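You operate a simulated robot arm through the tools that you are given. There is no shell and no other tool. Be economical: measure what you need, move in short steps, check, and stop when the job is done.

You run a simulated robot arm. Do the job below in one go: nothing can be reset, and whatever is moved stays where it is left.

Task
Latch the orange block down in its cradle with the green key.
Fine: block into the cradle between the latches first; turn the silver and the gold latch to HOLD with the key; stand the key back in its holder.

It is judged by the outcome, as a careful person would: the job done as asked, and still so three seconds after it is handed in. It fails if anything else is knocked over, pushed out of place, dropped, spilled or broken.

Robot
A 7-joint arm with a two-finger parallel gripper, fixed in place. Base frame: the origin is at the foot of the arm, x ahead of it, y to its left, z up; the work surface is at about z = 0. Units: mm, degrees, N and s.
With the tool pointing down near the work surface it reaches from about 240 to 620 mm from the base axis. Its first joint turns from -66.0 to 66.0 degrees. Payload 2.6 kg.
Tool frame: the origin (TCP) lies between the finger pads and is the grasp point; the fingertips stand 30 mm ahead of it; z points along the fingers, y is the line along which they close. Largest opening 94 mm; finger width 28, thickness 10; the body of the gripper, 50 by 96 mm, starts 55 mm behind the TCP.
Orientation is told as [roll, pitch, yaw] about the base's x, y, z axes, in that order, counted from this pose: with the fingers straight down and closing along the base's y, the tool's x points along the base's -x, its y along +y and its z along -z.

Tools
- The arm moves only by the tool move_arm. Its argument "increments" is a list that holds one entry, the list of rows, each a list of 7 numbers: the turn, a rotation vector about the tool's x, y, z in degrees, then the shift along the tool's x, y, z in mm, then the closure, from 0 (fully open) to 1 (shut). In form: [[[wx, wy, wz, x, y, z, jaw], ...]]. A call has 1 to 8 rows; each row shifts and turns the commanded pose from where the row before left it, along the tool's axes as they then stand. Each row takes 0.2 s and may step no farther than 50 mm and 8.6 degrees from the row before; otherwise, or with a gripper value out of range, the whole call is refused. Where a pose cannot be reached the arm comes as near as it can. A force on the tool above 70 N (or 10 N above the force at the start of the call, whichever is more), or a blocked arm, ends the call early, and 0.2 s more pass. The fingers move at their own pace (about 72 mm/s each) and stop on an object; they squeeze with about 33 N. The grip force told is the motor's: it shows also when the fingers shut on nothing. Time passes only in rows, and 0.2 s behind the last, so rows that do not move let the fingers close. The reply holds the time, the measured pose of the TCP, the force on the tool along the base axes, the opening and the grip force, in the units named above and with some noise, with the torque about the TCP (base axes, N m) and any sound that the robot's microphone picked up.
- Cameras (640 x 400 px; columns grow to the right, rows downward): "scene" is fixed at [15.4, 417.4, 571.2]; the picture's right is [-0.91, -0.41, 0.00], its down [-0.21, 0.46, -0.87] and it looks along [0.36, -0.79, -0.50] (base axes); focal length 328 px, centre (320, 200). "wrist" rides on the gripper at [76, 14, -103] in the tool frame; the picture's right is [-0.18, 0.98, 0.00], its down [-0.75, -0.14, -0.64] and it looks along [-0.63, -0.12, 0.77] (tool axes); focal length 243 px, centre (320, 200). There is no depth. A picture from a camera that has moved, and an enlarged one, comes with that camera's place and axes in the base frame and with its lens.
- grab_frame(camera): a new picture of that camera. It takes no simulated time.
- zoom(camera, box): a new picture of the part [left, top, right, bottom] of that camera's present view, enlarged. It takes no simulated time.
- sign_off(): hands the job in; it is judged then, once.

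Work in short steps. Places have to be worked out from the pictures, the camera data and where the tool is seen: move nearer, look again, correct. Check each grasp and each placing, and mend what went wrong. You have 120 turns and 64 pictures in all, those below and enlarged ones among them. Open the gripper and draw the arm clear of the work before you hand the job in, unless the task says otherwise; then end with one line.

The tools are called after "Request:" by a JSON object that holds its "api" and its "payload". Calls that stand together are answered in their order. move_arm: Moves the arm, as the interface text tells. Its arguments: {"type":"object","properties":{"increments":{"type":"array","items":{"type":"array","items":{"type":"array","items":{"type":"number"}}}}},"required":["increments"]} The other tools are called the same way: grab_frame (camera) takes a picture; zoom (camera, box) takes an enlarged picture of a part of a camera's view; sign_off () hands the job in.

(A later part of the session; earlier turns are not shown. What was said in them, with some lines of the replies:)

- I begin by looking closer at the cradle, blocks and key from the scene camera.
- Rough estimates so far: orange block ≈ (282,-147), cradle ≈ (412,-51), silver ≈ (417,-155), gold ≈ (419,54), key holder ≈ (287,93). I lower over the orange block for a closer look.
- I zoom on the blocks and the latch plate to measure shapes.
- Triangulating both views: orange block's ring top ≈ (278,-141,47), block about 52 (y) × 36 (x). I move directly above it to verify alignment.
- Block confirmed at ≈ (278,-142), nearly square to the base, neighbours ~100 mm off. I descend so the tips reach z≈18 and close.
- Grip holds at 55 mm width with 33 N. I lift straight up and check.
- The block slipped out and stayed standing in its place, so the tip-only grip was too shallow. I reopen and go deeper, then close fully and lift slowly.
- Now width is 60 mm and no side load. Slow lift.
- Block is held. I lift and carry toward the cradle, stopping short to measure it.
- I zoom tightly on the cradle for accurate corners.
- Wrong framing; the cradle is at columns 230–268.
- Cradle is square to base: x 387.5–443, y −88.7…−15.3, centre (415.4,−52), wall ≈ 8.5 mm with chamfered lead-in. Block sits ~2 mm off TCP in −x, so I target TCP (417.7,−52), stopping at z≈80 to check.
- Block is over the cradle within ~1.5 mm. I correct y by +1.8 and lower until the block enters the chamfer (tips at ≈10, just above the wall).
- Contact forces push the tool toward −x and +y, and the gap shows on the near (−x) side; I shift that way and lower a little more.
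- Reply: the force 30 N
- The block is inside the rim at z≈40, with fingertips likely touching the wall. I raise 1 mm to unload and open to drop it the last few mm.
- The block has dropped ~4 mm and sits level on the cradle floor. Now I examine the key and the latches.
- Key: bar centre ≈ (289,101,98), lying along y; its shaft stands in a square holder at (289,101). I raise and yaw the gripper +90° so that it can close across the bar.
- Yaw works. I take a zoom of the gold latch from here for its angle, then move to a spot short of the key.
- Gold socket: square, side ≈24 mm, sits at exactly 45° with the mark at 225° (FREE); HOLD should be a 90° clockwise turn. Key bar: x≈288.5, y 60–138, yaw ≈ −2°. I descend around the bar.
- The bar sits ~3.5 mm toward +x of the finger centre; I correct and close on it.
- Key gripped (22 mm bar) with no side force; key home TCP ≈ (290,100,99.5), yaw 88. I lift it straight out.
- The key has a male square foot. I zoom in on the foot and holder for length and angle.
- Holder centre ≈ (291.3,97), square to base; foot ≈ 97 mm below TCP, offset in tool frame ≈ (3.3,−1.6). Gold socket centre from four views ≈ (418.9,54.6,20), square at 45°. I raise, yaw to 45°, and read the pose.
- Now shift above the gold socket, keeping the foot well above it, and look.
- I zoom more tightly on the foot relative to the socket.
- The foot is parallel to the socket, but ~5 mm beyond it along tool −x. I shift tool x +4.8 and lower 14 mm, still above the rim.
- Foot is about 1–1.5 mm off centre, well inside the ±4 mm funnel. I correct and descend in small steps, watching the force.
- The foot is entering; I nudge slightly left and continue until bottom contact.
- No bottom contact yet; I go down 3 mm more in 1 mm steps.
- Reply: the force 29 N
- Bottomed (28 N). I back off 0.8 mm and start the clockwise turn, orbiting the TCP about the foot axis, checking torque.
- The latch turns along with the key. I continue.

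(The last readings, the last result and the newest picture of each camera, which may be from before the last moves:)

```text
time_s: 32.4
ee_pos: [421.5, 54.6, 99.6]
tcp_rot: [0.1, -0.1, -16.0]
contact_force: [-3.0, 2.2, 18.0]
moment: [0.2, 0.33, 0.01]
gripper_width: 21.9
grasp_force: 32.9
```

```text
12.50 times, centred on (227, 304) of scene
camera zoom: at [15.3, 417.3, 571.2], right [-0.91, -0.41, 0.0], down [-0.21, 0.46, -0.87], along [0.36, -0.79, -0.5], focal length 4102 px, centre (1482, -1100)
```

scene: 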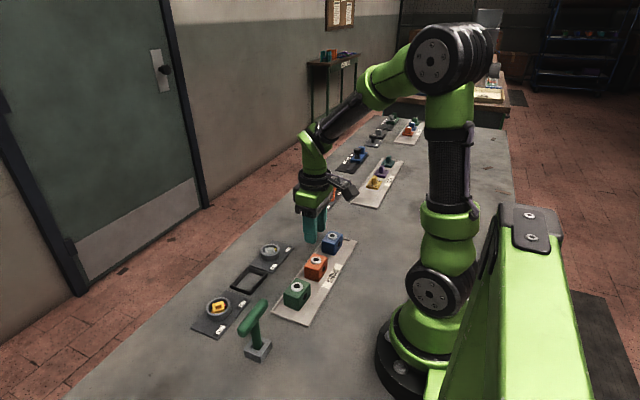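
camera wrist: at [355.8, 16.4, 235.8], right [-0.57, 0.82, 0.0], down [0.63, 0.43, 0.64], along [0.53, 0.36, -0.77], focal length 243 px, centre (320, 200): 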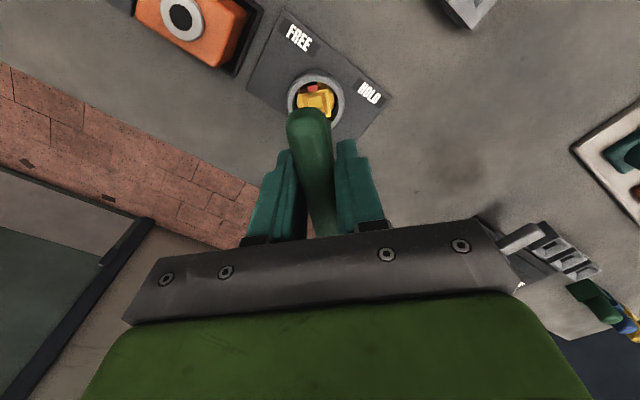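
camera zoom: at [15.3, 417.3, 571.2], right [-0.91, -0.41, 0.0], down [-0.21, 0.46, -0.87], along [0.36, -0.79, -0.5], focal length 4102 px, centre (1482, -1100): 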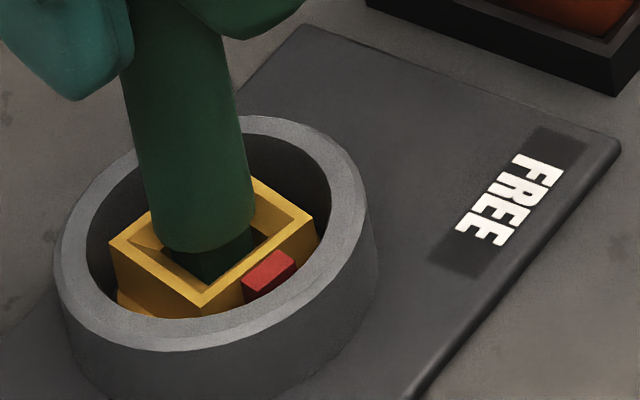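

Mark now passes −x. I continue to yaw ≈ −45.

Request:
{"api": "move_arm", "payload": {"increments": [[[0, 0, 8, -0.2, -0.3, -0.3, 1], [0, 0, 8, -0.2, -0.3, 0, 1], [0, 0, 7, -0.2, -0.3, 0, 1], [0, 0, 6, -0.2, -0.3, 0, 1], [0, 0, 0, 0, 0, 0, 1]]]}}

Request:
{"api": "zoom", "payload": {"camera": "scene", "box": [195, 288, 251, 330]}}

```text
time_s: 33.6
ee_pos: [421.3, 53.9, 100.2]
tcp_rot: [-0.1, 0.2, -45.2]
contact_force: [-3.2, 0.0, 2.9]
moment: [0.01, 0.18, 0.02]
gripper_width: 21.8
grasp_force: 33.1
```

```text
9.52 times, centred on (223, 309) of scene
camera zoom: at [15.4, 417.4, 571.2], right [-0.91, -0.41, 0.0], down [-0.21, 0.46, -0.87], along [0.36, -0.79, -0.5], focal length 3125 px, centre (1244, -838)
```

zoom: 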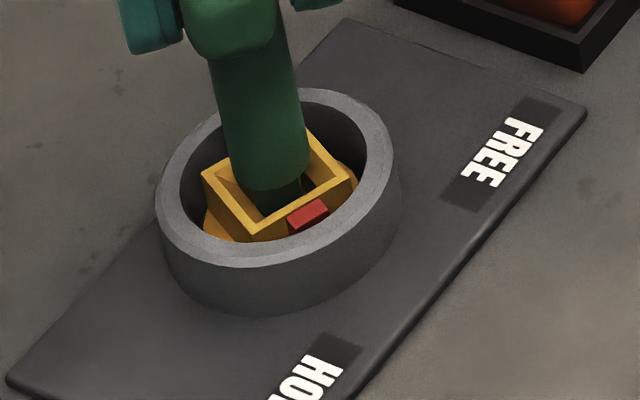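

The mark is at ≈158°, lagging from play between foot and socket. I keep turning 16° more.

Request:
{"api": "move_arm", "payload": {"increments": [[[0, 0, 8, -0.2, -0.3, 0, 1], [0, 0, 8, -0.2, -0.3, 0, 1], [0, 0, 0, 0, 0, 0, 1]]]}}

Request:
{"api": "zoom", "payload": {"camera": "scene", "box": [195, 288, 251, 330]}}

```text
time_s: 34.4
ee_pos: [422.0, 54.2, 101.2]
tcp_rot: [-0.2, 0.1, -61.1]
contact_force: [-3.3, 6.4, -11.3]
moment: [0.47, 0.21, 0.08]
gripper_width: 22.0
grasp_force: 33.3
```

```text
9.52 times, centred on (223, 309) of scene
camera zoom: at [15.5, 417.4, 571.2], right [-0.91, -0.41, 0.0], down [-0.21, 0.46, -0.87], along [0.36, -0.79, -0.5], focal length 3125 px, centre (1244, -838)
```

zoom: 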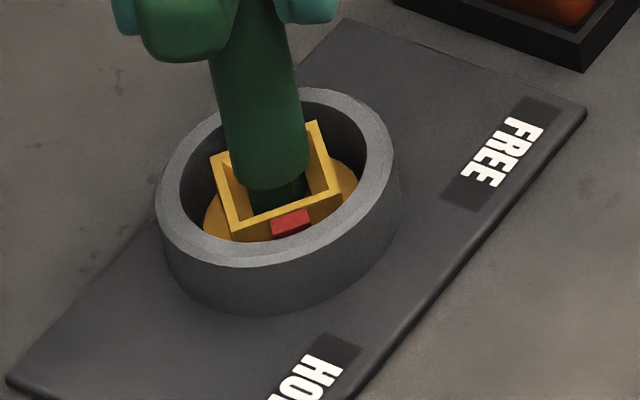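

The mark is at ≈140°, close to HOLD at 135°; I turn 6° more without the orbit shift, given the small +y reaction.

Request:
{"api": "move_arm", "payload": {"increments": [[[0, 0, 3, 0.2, 0, 0.3, 1], [0, 0, 3, 0, 0, 0, 1], [0, 0, 0, 0, 0, 0, 1]]]}}

Request:
{"api": "zoom", "payload": {"camera": "scene", "box": [203, 288, 251, 320]}}

```text
time_s: 35.2
ee_pos: [422.6, 54.4, 101.0]
tcp_rot: [0.0, 0.1, -66.9]
contact_force: [-5.8, 7.5, -7.4]
moment: [0.6, 0.56, 0.02]
gripper_width: 21.9
grasp_force: 32.9
```

```text
12.50 times, centred on (227, 304) of scene
camera zoom: at [15.5, 417.4, 571.2], right [-0.91, -0.41, 0.0], down [-0.21, 0.46, -0.87], along [0.36, -0.79, -0.5], focal length 4102 px, centre (1482, -1100)
```

zoom: 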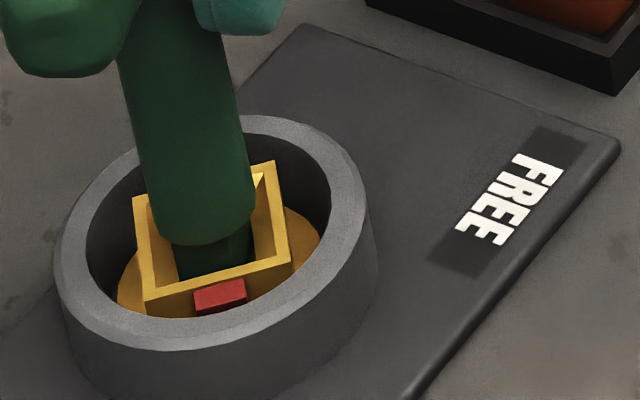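

The gold socket is exactly 90° turned, mark toward HOLD. I back the key off 13° within its play to unload it, then lift out.

Request:
{"api": "move_arm", "payload": {"increments": [[[0, 0, -5, 0, 0, 0, 1], [0, 0, -8, 0.2, 0.3, 0, 1], [0, 0, 0, 0, 0, -3, 1], [0, 0, 0, 0, 0, -5, 1], [0, 0, 0, 0, 0, -10, 1], [0, 0, 0, 0, 0, -20, 1], [0, 0, 0, 0, 0, -20, 1], [0, 0, 0, 0, 0, 0, 1]]]}}

Request:
{"api": "zoom", "payload": {"camera": "scene", "box": [195, 270, 260, 320]}}

```text
time_s: 37.0
ee_pos: [422.9, 51.0, 160.9]
tcp_rot: [-0.1, 0.0, -54.0]
contact_force: [0.7, 0.7, -2.0]
moment: [0.02, 0.01, 0.01]
gripper_width: 21.9
grasp_force: 32.6
```

```text
8.00 times, centred on (228, 295) of scene
camera zoom: at [15.4, 417.4, 571.2], right [-0.91, -0.41, 0.0], down [-0.21, 0.46, -0.87], along [0.36, -0.79, -0.5], focal length 2625 px, centre (1060, -560)
```

zoom: 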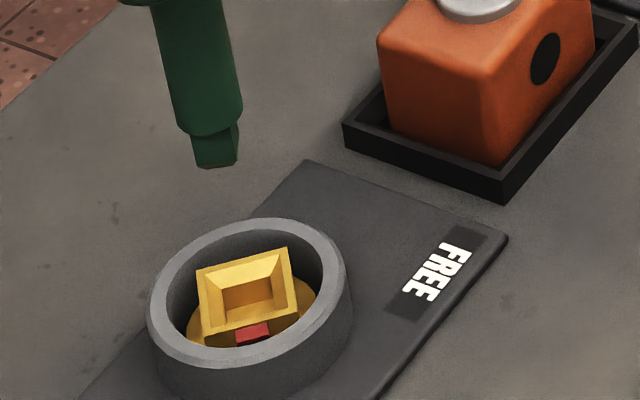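

Gold latch stays at HOLD. I check the foot's angle in the grip with a tight zoom, since it may have shifted.

Request:
{"api": "zoom", "payload": {"camera": "scene", "box": [212, 278, 232, 296]}}

Request:
{"api": "grab_frame", "payload": {"camera": "wrist"}}

```text
16.00 times, centred on (222, 287) of scene
camera zoom: at [15.4, 417.4, 571.2], right [-0.91, -0.41, 0.0], down [-0.21, 0.46, -0.87], along [0.36, -0.79, -0.5], focal length 5250 px, centre (1888, -1192)
```

zoom: 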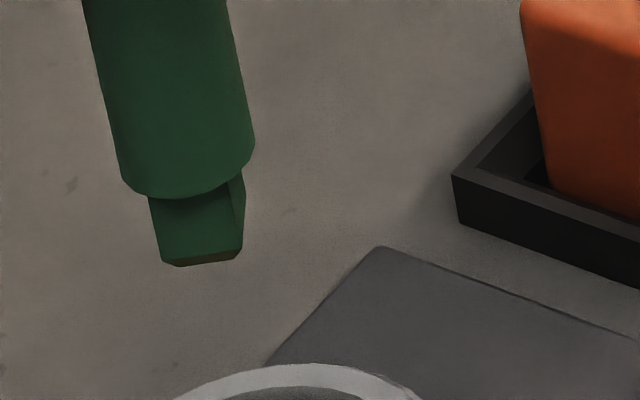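

```text
15 pictures are left
camera wrist: at [387.8, 121.4, 261.2], right [0.9, 0.43, 0.0], down [0.33, -0.69, 0.64], along [0.28, -0.58, -0.77], focal length 243 px, centre (320, 200)
```

wrist: 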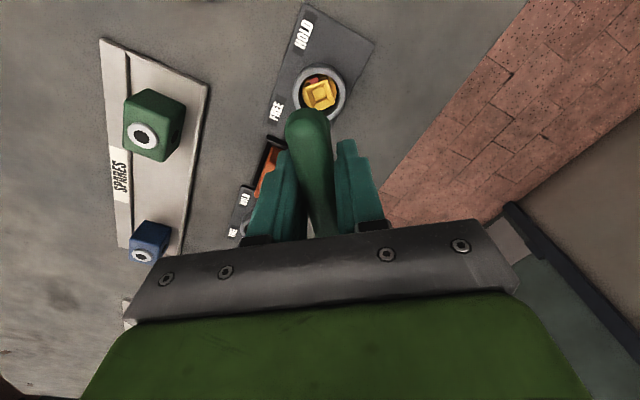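

Gold done. For silver I go back to yaw ≈ 46° at height; silver centre ≈ (418.9,−154.7), also at 45°.

Request:
{"api": "move_arm", "payload": {"increments": [[[0, 0, 0, 0, 0, -25, 1], [0, 0, -8.5, 0, 0, 0, 1], [0, 0, -8.5, 0, 0, 0, 1], [0, 0, -8.5, 0, 0, 0, 1], [0, 0, -8.5, 0, 0, 0, 1], [0, 0, -8.5, 0, 0, 0, 1], [0, 0, -8.5, 0, 0, 0, 1], [0, 0, -8.5, 0, 0, 0, 1]]]}}

Request:
{"api": "move_arm", "payload": {"increments": [[[0, 0, -8.5, 0, 0, 0, 1], [0, 0, -8.5, 0, 0, 0, 1], [0, 0, -8.5, 0, 0, 0, 1], [0, 0, -8.5, 0, 0, 0, 1], [0, 0, -7.5, 0, 0, 0, 1], [0, 0, 0, 0, 0, 0, 1]]]}}

```text
time_s: 38.8
ee_pos: [422.3, 53.1, 182.9]
tcp_rot: [0.0, -0.1, 5.7]
contact_force: [0.9, 0.5, -1.1]
moment: [-0.03, 0.01, -0.01]
gripper_width: 21.9
grasp_force: 32.3
```

```text
time_s: 40.2
ee_pos: [421.6, 53.5, 182.7]
tcp_rot: [0.0, 0.0, 47.2]
contact_force: [0.6, -0.3, -1.8]
moment: [-0.01, -0.01, 0.01]
gripper_width: 21.7
grasp_force: 33.5
```

Travel to above silver at height, then lower to tip ≈ 45 mm.

Request:
{"api": "move_arm", "payload": {"increments": [[[0, 0, 0, 25.4, -22.5, 0, 1], [0, 0, 0, 33, -30, 0, 1], [0, 0, 0, 34, -31, 0, 1], [0, 0, 0, 34, -31, 0, 1], [0, 0, 0, 25.4, -23, 0, 1], [0, 0, 0, 0, 0, 25, 1], [0, 0, 0, 0, 0, 20, 1], [0, 0, 0, 0, 0, 0, 1]]]}}

Request:
{"api": "move_arm", "payload": {"increments": [[[0, 0, 0, 0, 0, 0, 1]]]}}

Request:
{"api": "zoom", "payload": {"camera": "scene", "box": [245, 228, 297, 268]}}

```text
time_s: 42.0
ee_pos: [419.7, -153.2, 139.4]
tcp_rot: [0.0, 0.0, 47.0]
contact_force: [0.1, 0.3, -1.3]
moment: [0.0, 0.01, 0.01]
gripper_width: 22.0
grasp_force: 33.5
```

```text
time_s: 42.4
ee_pos: [419.8, -152.2, 138.4]
tcp_rot: [0.0, 0.1, 47.1]
contact_force: [0.0, 0.5, -2.1]
moment: [-0.04, -0.01, -0.01]
gripper_width: 22.1
grasp_force: 32.9
```

```text
10.00 times, centred on (271, 248) of scene
camera zoom: at [15.4, 417.3, 571.2], right [-0.91, -0.41, 0.0], down [-0.21, 0.46, -0.87], along [0.36, -0.79, -0.5], focal length 3282 px, centre (810, -280)
```

zoom: 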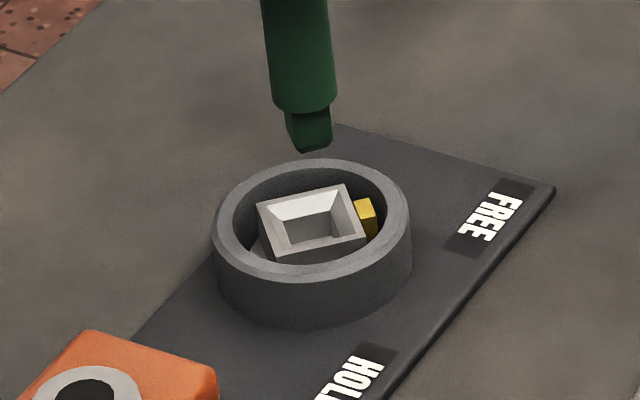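

Silver socket is also at 45°. The foot looks rotated ~10° relative to the tool (the bar slipped slightly while turning), so I turn the tool 10° clockwise, lower to just above the rim, and inspect.

Request:
{"api": "move_arm", "payload": {"increments": [[[0, 0, 5, 0, 0, 0, 1], [0, 0, 5, 0, 0, 5, 1], [0, 0, 0, 0, 0, 7, 1], [0, 0, 0, 0, 0, 4, 1], [0, 0, 0, 0, 0, 0, 1]]]}}

Request:
{"api": "zoom", "payload": {"camera": "scene", "box": [262, 238, 292, 258]}}

```text
time_s: 43.6
ee_pos: [418.6, -152.2, 123.7]
tcp_rot: [0.0, 0.0, 37.0]
contact_force: [-0.6, -0.4, -1.4]
moment: [0.04, 0.0, 0.01]
gripper_width: 21.9
grasp_force: 33.2
```

```text
16.00 times, centred on (277, 248) of scene
camera zoom: at [15.4, 417.3, 571.2], right [-0.91, -0.41, 0.0], down [-0.21, 0.46, -0.87], along [0.36, -0.79, -0.5], focal length 5250 px, centre (1008, -568)
```

zoom: 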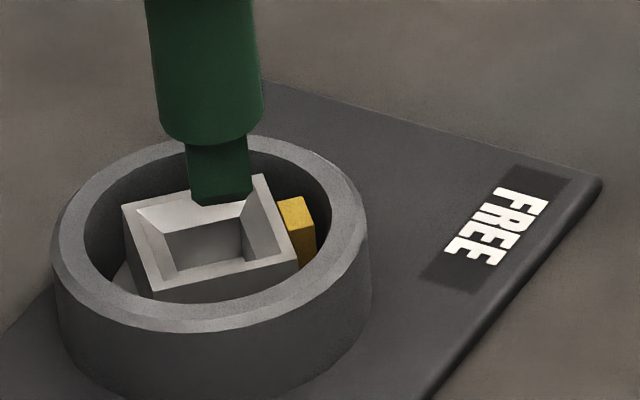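

Foot is now parallel to the socket and ~1 mm right of centre. I correct and lower into the socket.

Request:
{"api": "move_arm", "payload": {"increments": [[[0, 0, 0, -1.1, -0.1, 4, 1], [0, 0, 0, 0, 0, 5, 1], [0, 0, 0, 0, 0, 4, 1], [0, 0, 0, 0, 0, 3, 1], [0, 0, 0, 0, 0, 2, 1], [0, 0, 0, 0, 0, 1, 1], [0, 0, 0, 0, 0, 0, 1]]]}}

Request:
{"api": "zoom", "payload": {"camera": "scene", "box": [262, 238, 292, 258]}}

```text
time_s: 45.2
ee_pos: [420.1, -152.0, 103.1]
tcp_rot: [0.0, 0.0, 37.1]
contact_force: [4.2, -2.4, -0.5]
moment: [-0.23, -0.24, 0.04]
gripper_width: 22.0
grasp_force: 32.6
```

```text
16.00 times, centred on (277, 248) of scene
camera zoom: at [15.4, 417.4, 571.2], right [-0.91, -0.41, 0.0], down [-0.21, 0.46, -0.87], along [0.36, -0.79, -0.5], focal length 5250 px, centre (1008, -568)
```

zoom: 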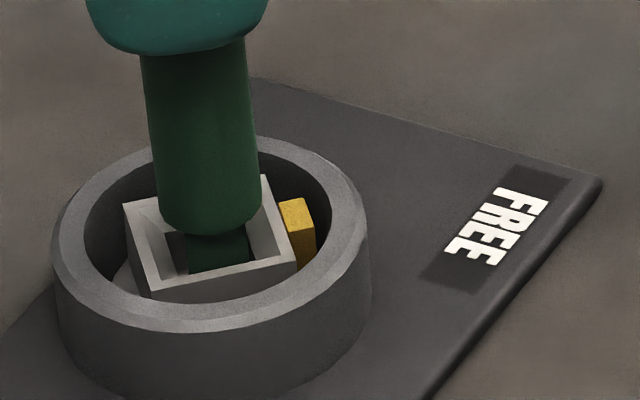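

In the funnel with a light sideways reaction (+x,−y); I yield to it and go down to the bottom.

Request:
{"api": "move_arm", "payload": {"increments": [[[0, 0, 0, -0.4, -0.8, 0.5, 1], [0, 0, 0, 0, 0, 1, 1], [0, 0, 0, 0, 0, 1, 1], [0, 0, 0, 0, 0, 1, 1], [0, 0, 0, 0, 0, 0, 1]]]}}

```text
time_s: 46.4
ee_pos: [421.1, -152.8, 100.5]
tcp_rot: [0.0, 0.0, 37.0]
contact_force: [-2.6, 1.0, 13.8]
moment: [0.13, 0.18, 0.01]
gripper_width: 22.0
grasp_force: 33.4
```

Bottomed at z≈100. I back off slightly and turn clockwise about the foot axis.

Request:
{"api": "move_arm", "payload": {"increments": [[[0, 0, 5, -0.13, -0.2, -0.6, 1], [0, 0, 8.5, -0.22, -0.36, 0, 1], [0, 0, 8.5, -0.22, -0.36, 0, 1], [0, 0, 8.5, -0.22, -0.36, 0, 1], [0, 0, 8.5, -0.22, -0.36, 0, 1], [0, 0, 8.5, -0.22, -0.36, 0, 1], [0, 0, 8.5, -0.22, -0.36, 0, 1], [0, 0, 0, 0, 0, 0, 1]]]}}

Request:
{"api": "move_arm", "payload": {"increments": [[[0, 0, 8.5, -0.22, -0.36, 0, 1], [0, 0, 8.5, -0.22, -0.36, 0, 1], [0, 0, 8.5, -0.2, -0.3, 0, 1], [0, 0, 8.5, -0.2, -0.3, 0, 1], [0, 0, 0, 0, 0, 0, 1]]]}}

Request:
{"api": "zoom", "payload": {"camera": "scene", "box": [262, 238, 292, 258]}}

```text
time_s: 48.2
ee_pos: [422.0, -153.7, 99.9]
tcp_rot: [0.0, -0.1, -19.1]
contact_force: [0.9, -3.2, 14.8]
moment: [-0.23, -0.06, -0.01]
gripper_width: 21.8
grasp_force: 33.2
```

```text
time_s: 49.4
ee_pos: [422.6, -155.5, 100.7]
tcp_rot: [-0.1, -0.2, -53.0]
contact_force: [-0.3, -8.2, 9.6]
moment: [-0.69, -0.16, 0.04]
gripper_width: 22.2
grasp_force: 32.6
```

```text
16.00 times, centred on (277, 248) of scene
camera zoom: at [15.4, 417.4, 571.2], right [-0.91, -0.41, 0.0], down [-0.21, 0.46, -0.87], along [0.36, -0.79, -0.5], focal length 5250 px, centre (1008, -568)
```

zoom: 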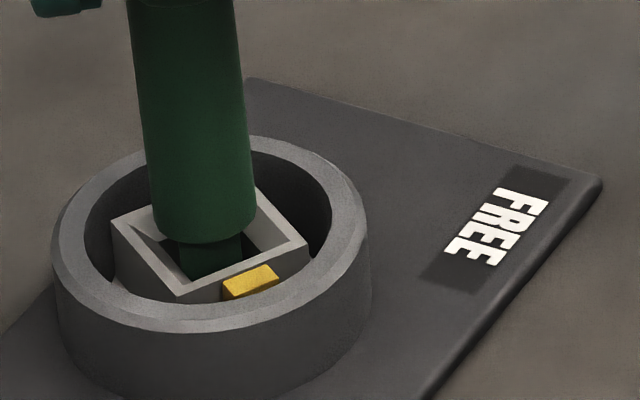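

Silver mark at ≈150°; 15° to go. I relieve the −y reaction and turn on.

Request:
{"api": "move_arm", "payload": {"increments": [[[0, 0, 5, -0.5, -0.4, 0, 1], [0, 0, 5, -0.2, -0.2, 0, 1], [0, 0, 5, -0.1, -0.2, 0, 1], [0, 0, 0, 0, 0, 0, 1]]]}}

Request:
{"api": "zoom", "payload": {"camera": "scene", "box": [262, 238, 292, 258]}}

```text
time_s: 50.4
ee_pos: [423.4, -156.3, 99.3]
tcp_rot: [0.0, 0.1, -68.1]
contact_force: [-0.8, -4.7, 4.5]
moment: [-0.46, -0.01, 0.07]
gripper_width: 22.1
grasp_force: 33.2
```

```text
16.00 times, centred on (277, 248) of scene
camera zoom: at [15.4, 417.4, 571.2], right [-0.91, -0.41, 0.0], down [-0.21, 0.46, -0.87], along [0.36, -0.79, -0.5], focal length 5250 px, centre (1008, -568)
```

zoom: 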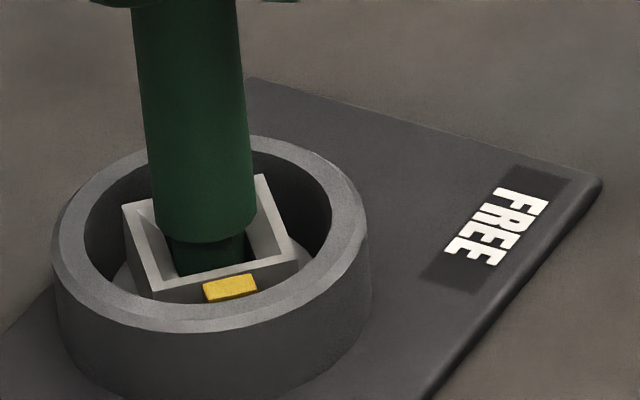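

Silver matches its initial square outline, mark now at HOLD. Back off 12° and lift out.

Request:
{"api": "move_arm", "payload": {"increments": [[[0, 0, -5, 0.1, -0.1, 0, 1], [0, 0, -7, 0.2, 0.2, 0, 1], [0, 0, 0, 0, 0, -3, 1], [0, 0, 0, 0, 0, -5, 1], [0, 0, 0, 0, 0, -12, 1], [0, 0, 0, 0, 0, -25, 1], [0, 0, 0, 0, 0, -30, 1], [0, 0, 0, 0, 0, 0, 1]]]}}

Request:
{"api": "zoom", "payload": {"camera": "scene", "box": [242, 216, 302, 266]}}

```text
time_s: 52.2
ee_pos: [422.7, -158.7, 174.9]
tcp_rot: [0.1, -0.1, -56.0]
contact_force: [0.1, -0.3, -1.8]
moment: [0.03, 0.0, 0.01]
gripper_width: 22.1
grasp_force: 33.0
```

```text
8.00 times, centred on (272, 241) of scene
camera zoom: at [15.4, 417.3, 571.2], right [-0.91, -0.41, 0.0], down [-0.21, 0.46, -0.87], along [0.36, -0.79, -0.5], focal length 2625 px, centre (704, -128)
```

zoom: 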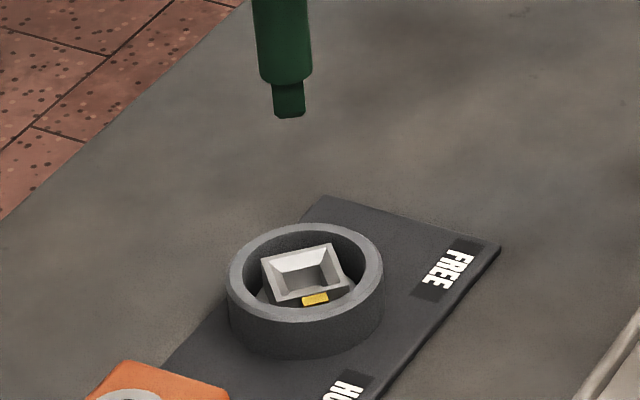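

Both latches are at HOLD, key free. I rotate back to yaw ≈ 77° (allowing for the slip) in place.

Request:
{"api": "move_arm", "payload": {"increments": [[[0, 0, -8.4, 0, 0, -15, 1], [0, 0, -8.4, 0, 0, 0, 1], [0, 0, -8.4, 0, 0, 0, 1], [0, 0, -8.4, 0, 0, 0, 1], [0, 0, -8.4, 0, 0, 0, 1], [0, 0, -8.4, 0, 0, 0, 1], [0, 0, -8.4, 0, 0, 0, 1], [0, 0, -8.4, 0, 0, 0, 1]]]}}

Request:
{"api": "move_arm", "payload": {"increments": [[[0, 0, -8.4, 0, 0, 0, 1], [0, 0, -8.4, 0, 0, 0, 1], [0, 0, -8.4, 0, 0, 0, 1], [0, 0, -8.4, 0, 0, 0, 1], [0, 0, -8.4, 0, 0, 0, 1], [0, 0, -8.4, 0, 0, 0, 1], [0, 0, -8.4, 0, 0, 0, 1], [0, 0, -7, 0, 0, 0, 1]]]}}

Request:
{"api": "move_arm", "payload": {"increments": [[[0, 0, 0, 0, 0, 0, 1]]]}}

```text
time_s: 54.0
ee_pos: [423.5, -156.5, 189.0]
tcp_rot: [0.0, 0.0, 11.4]
contact_force: [-0.1, -0.1, -0.6]
moment: [-0.03, -0.02, -0.01]
gripper_width: 22.3
grasp_force: 33.1
```

```text
time_s: 55.8
ee_pos: [423.1, -156.6, 189.8]
tcp_rot: [0.0, 0.0, 77.2]
contact_force: [0.0, 0.9, -1.9]
moment: [-0.03, -0.02, 0.02]
gripper_width: 22.0
grasp_force: 32.8
```

```text
time_s: 56.2
ee_pos: [422.0, -155.7, 190.5]
tcp_rot: [0.1, 0.0, 77.2]
contact_force: [0.1, -1.0, -1.4]
moment: [-0.03, 0.0, 0.01]
gripper_width: 22.3
grasp_force: 32.7
```

Now carry the key high over to above its holder.

Request:
{"api": "move_arm", "payload": {"increments": [[[0, 0, 0, -20, 17, 0, 1], [0, 0, 0, -34, 29, 0, 1], [0, 0, 0, -36, 31, 0, 1], [0, 0, 0, -36, 31, 0, 1], [0, 0, 0, -36, 30, 0, 1], [0, 0, 0, -34, 29, 0, 1], [0, 0, 0, -23.4, 19.8, 0, 1], [0, 0, 0, 0, 0, 0, 1]]]}}

Request:
{"api": "move_arm", "payload": {"increments": [[[0, 0, 0, 0, 0, 25, 1], [0, 0, 0, 0, 0, 20, 1], [0, 0, 0, 0, 0, 0, 1]]]}}

Request:
{"api": "zoom", "payload": {"camera": "scene", "box": [235, 318, 280, 362]}}

```text
time_s: 58.0
ee_pos: [288.1, 102.3, 188.2]
tcp_rot: [0.0, 0.0, 77.0]
contact_force: [-0.4, 0.0, -1.1]
moment: [0.02, -0.03, 0.01]
gripper_width: 22.0
grasp_force: 33.1
```

```text
time_s: 58.8
ee_pos: [288.0, 98.3, 142.0]
tcp_rot: [0.0, 0.0, 77.0]
contact_force: [-0.4, 0.3, -2.7]
moment: [0.02, -0.01, 0.02]
gripper_width: 21.9
grasp_force: 33.4
```

```text
9.09 times, centred on (258, 340) of scene
camera zoom: at [15.4, 417.4, 571.2], right [-0.91, -0.41, 0.0], down [-0.21, 0.46, -0.87], along [0.36, -0.79, -0.5], focal length 2983 px, centre (888, -1073)
```

zoom: 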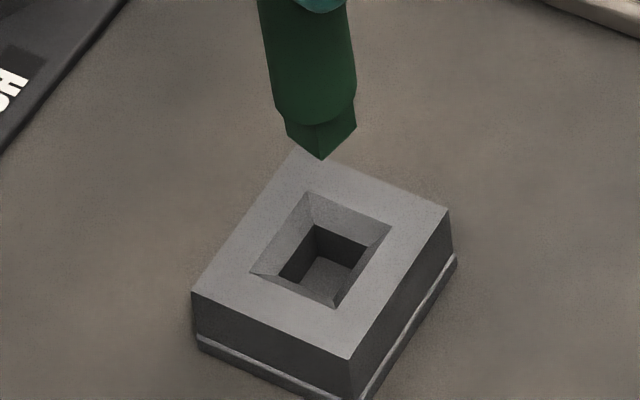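

Foot appears ~10° clockwise of the holder; I rotate the tool +10° and lower to just above the holder, then compare.

Request:
{"api": "move_arm", "payload": {"increments": [[[0, 0, -5, 0, 0, 8, 1], [0, 0, -5, 0, 0, 8, 1], [0, 0, 0, 0, 0, 5, 1], [0, 0, 0, 0, 0, 0, 1]]]}}

Request:
{"api": "zoom", "payload": {"camera": "scene", "box": [235, 318, 280, 362]}}

```text
time_s: 59.8
ee_pos: [287.8, 97.5, 123.9]
tcp_rot: [0.0, 0.0, 87.1]
contact_force: [-0.2, 0.5, -1.8]
moment: [0.01, 0.01, -0.02]
gripper_width: 22.1
grasp_force: 33.3
```

```text
9.09 times, centred on (258, 340) of scene
camera zoom: at [15.4, 417.4, 571.2], right [-0.91, -0.41, 0.0], down [-0.21, 0.46, -0.87], along [0.36, -0.79, -0.5], focal length 2983 px, centre (888, -1073)
```

zoom: 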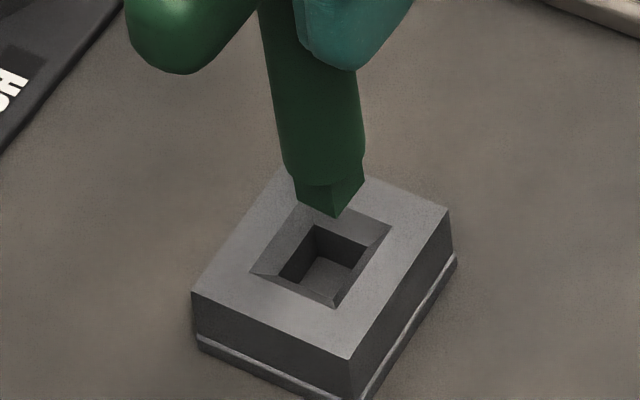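

Foot is now parallel to the holder; it needs ≈ +3 mm in y. I correct and lower gently into the funnel.

Request:
{"api": "move_arm", "payload": {"increments": [[[0, 0, 0, -3, 0.1, 0, 1], [0, 0, 0, 0, 0, 5, 1], [0, 0, 0, 0, 0, 4, 1], [0, 0, 0, 0, 0, 2, 1], [0, 0, 0, 0, 0, 0, 1]]]}}

Request:
{"api": "zoom", "payload": {"camera": "scene", "box": [235, 318, 280, 362]}}

```text
time_s: 61.0
ee_pos: [289.7, 101.5, 112.2]
tcp_rot: [0.0, 0.1, 87.0]
contact_force: [0.1, 0.5, -2.0]
moment: [-0.01, -0.01, -0.02]
gripper_width: 22.0
grasp_force: 32.9
```

```text
9.09 times, centred on (258, 340) of scene
camera zoom: at [15.4, 417.4, 571.2], right [-0.91, -0.41, 0.0], down [-0.21, 0.46, -0.87], along [0.36, -0.79, -0.5], focal length 2983 px, centre (888, -1073)
```

zoom: 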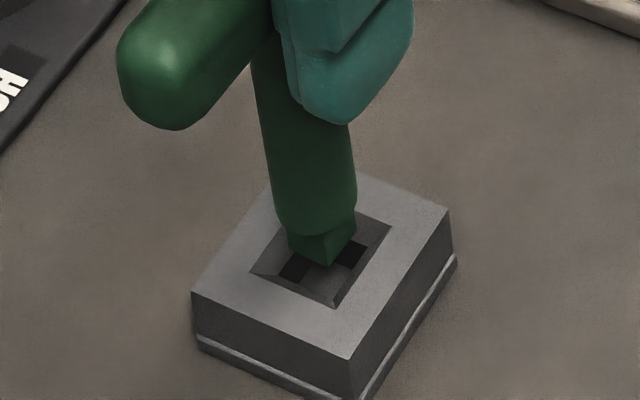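

The foot is at the holder mouth, nearly centred; a small −x nudge and further down with force watching.

Request:
{"api": "move_arm", "payload": {"increments": [[[0, 0, 0, 0, 0.7, 2, 1], [0, 0, 0, 0, 0, 2, 1], [0, 0, 0, 0, 0, 1, 1], [0, 0, 0, 0, 0, 0, 1]]]}}

```text
time_s: 62.0
ee_pos: [286.7, 102.2, 108.8]
tcp_rot: [0.0, 0.1, 87.0]
contact_force: [-0.5, 0.7, -1.3]
moment: [0.02, -0.02, 0.0]
gripper_width: 22.2
grasp_force: 33.3
```

No contact yet; continue slowly.

Request:
{"api": "move_arm", "payload": {"increments": [[[0, 0, 0, 0, 0, 1.5, 1], [0, 0, 0, 0, 0, 1.5, 1], [0, 0, 0, 0, 0, 1, 1], [0, 0, 0, 0, 0, 0, 1]]]}}

Request:
{"api": "zoom", "payload": {"camera": "scene", "box": [235, 318, 280, 362]}}

```text
time_s: 63.0
ee_pos: [288.5, 102.7, 104.7]
tcp_rot: [-0.1, 0.0, 87.1]
contact_force: [0.0, 0.9, -1.2]
moment: [0.0, -0.02, 0.01]
gripper_width: 21.8
grasp_force: 32.9
```

```text
9.09 times, centred on (258, 340) of scene
camera zoom: at [15.4, 417.4, 571.2], right [-0.91, -0.41, 0.0], down [-0.21, 0.46, -0.87], along [0.36, -0.79, -0.5], focal length 2983 px, centre (888, -1073)
```

zoom: 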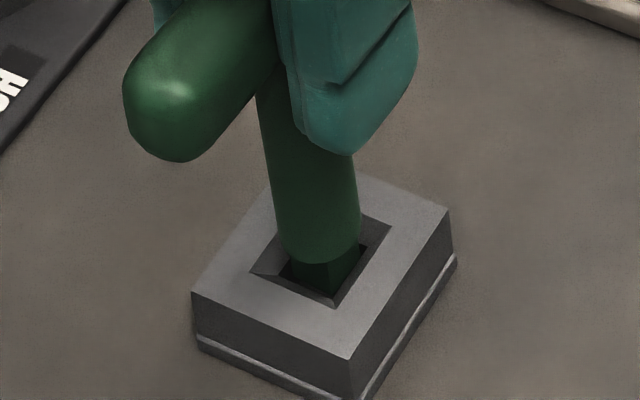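

The foot is going cleanly into the hole. Down to bottom contact.

Request:
{"api": "move_arm", "payload": {"increments": [[[0, 0, 0, 0, 0, 1.5, 1], [0, 0, 0, 0, 0, 1.5, 1], [0, 0, 0, 0, 0, 1, 1], [0, 0, 0, 0, 0, 0, 1]]]}}

```text
time_s: 64.0
ee_pos: [289.8, 101.0, 98.9]
tcp_rot: [0.1, 0.0, 87.0]
contact_force: [1.1, 0.0, -1.2]
moment: [0.0, -0.01, 0.01]
gripper_width: 21.9
grasp_force: 33.2
```

Request:
{"api": "move_arm", "payload": {"increments": [[[0, 0, 0, 0, 0, 0.7, 1], [0, 0, 0, 0, 0, 0.7, 1], [0, 0, 0, 0, 0, 0.7, 1], [0, 0, 0, 0, 0, 0, 1]]]}}

```text
time_s: 65.0
ee_pos: [288.4, 103.3, 99.1]
tcp_rot: [0.0, -0.1, 87.1]
contact_force: [2.7, 0.8, -1.3]
moment: [0.02, -0.13, -0.01]
gripper_width: 22.1
grasp_force: 33.1
```

Slight side touch only (2.7 N); I nudge +x 0.4 and go on until a vertical reaction shows.

Request:
{"api": "move_arm", "payload": {"increments": [[[0, 0, 0, 0, -0.5, 0.7, 1], [0, 0, 0, 0, 0, 0.7, 1], [0, 0, 0, 0, 0, 0.7, 1], [0, 0, 0, 0, 0, 0, 1]]]}}

Request:
{"api": "zoom", "payload": {"camera": "scene", "box": [225, 305, 285, 362]}}

```text
time_s: 66.0
ee_pos: [291.4, 103.1, 96.5]
tcp_rot: [-0.2, 0.0, 86.9]
contact_force: [-2.7, -2.3, 27.8]
moment: [-0.22, 0.27, -0.04]
gripper_width: 22.2
grasp_force: 33.2
```

```text
7.02 times, centred on (255, 334) of scene
camera zoom: at [15.3, 417.3, 571.3], right [-0.91, -0.41, 0.0], down [-0.21, 0.46, -0.87], along [0.36, -0.79, -0.5], focal length 2303 px, centre (776, -737)
```

zoom: 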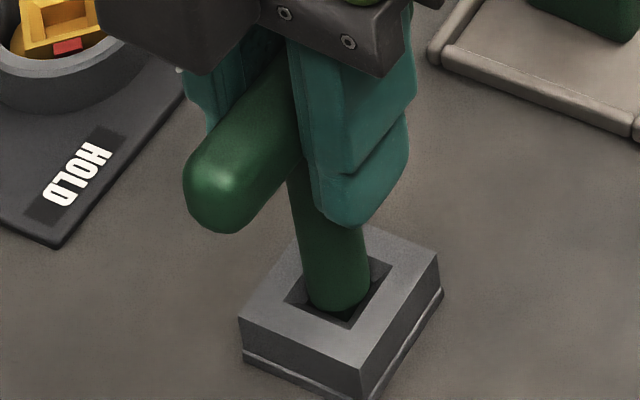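

Seated (28 N), looking as it did at the start. I relax 0.6 mm, open, and rise straight up.

Request:
{"api": "move_arm", "payload": {"increments": [[[0, 0, 0, 0, 0, -0.6, 1], [0, 0, 0, 0, 0, 0, 0.65], [0, 0, 0, 0, 0, 0, 0.4], [0, 0, 0, 0, 0, 0, 0.3], [0, 0, 0, 0, 0, -30, 0.3], [0, 0, 0, 0, 0, -45, 0.3], [0, 0, 0, 0, 0, -45, 0.3], [0, 0, 0, 0, 0, 0, 0.3]]]}}

Request:
{"api": "grab_frame", "payload": {"camera": "scene"}}

```text
time_s: 67.8
ee_pos: [291.3, 102.2, 215.8]
tcp_rot: [-0.1, 0.0, 87.1]
contact_force: [0.7, 0.7, -0.3]
moment: [0.0, 0.0, -0.02]
gripper_width: 65.8
grasp_force: 0.1
```

```text
3 pictures are left
```

scene: 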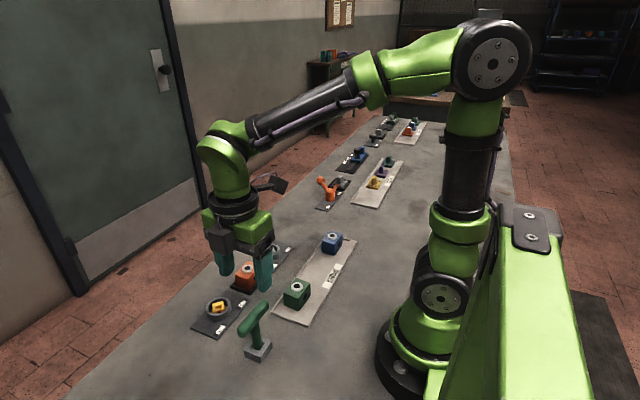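

The key stands in its holder. I draw the arm up and open the gripper fully, then take a final look.

Request:
{"api": "move_arm", "payload": {"increments": [[[0, 0, 0, 0, 0, -35, 0.2], [0, 0, 0, 0, 0, -35, 0], [0, 0, 0, 0, 0, -30, 0], [0, 0, 0, 0, 0, 0, 0]]]}}

Request:
{"api": "zoom", "payload": {"camera": "scene", "box": [180, 220, 372, 370]}}

```text
time_s: 68.8
ee_pos: [288.8, 103.6, 318.2]
tcp_rot: [0.1, 0.1, 87.2]
contact_force: [-0.9, 0.8, -0.1]
moment: [0.0, -0.02, 0.02]
gripper_width: 94.2
grasp_force: 0.0
```

```text
2.67 times, centred on (276, 295) of scene
camera zoom: at [15.4, 417.4, 571.2], right [-0.91, -0.41, 0.0], down [-0.21, 0.46, -0.87], along [0.36, -0.79, -0.5], focal length 875 px, centre (437, -53)
```

zoom: 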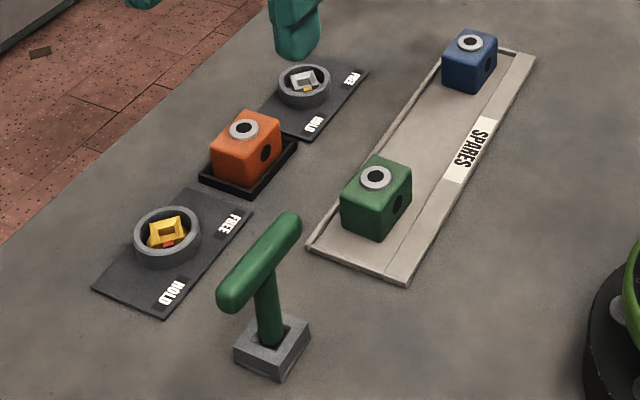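

The final view shows the block seated, both latches at HOLD, the key standing in its holder and the other blocks where they were. The arm is clear and open, so I hand in.

Request:
{"api": "sign_off", "payload": {}}

```text
The job is handed in.
```

The orange block is seated in its cradle, the silver and gold latches are turned to HOLD, and the green key is back upright in its holder.
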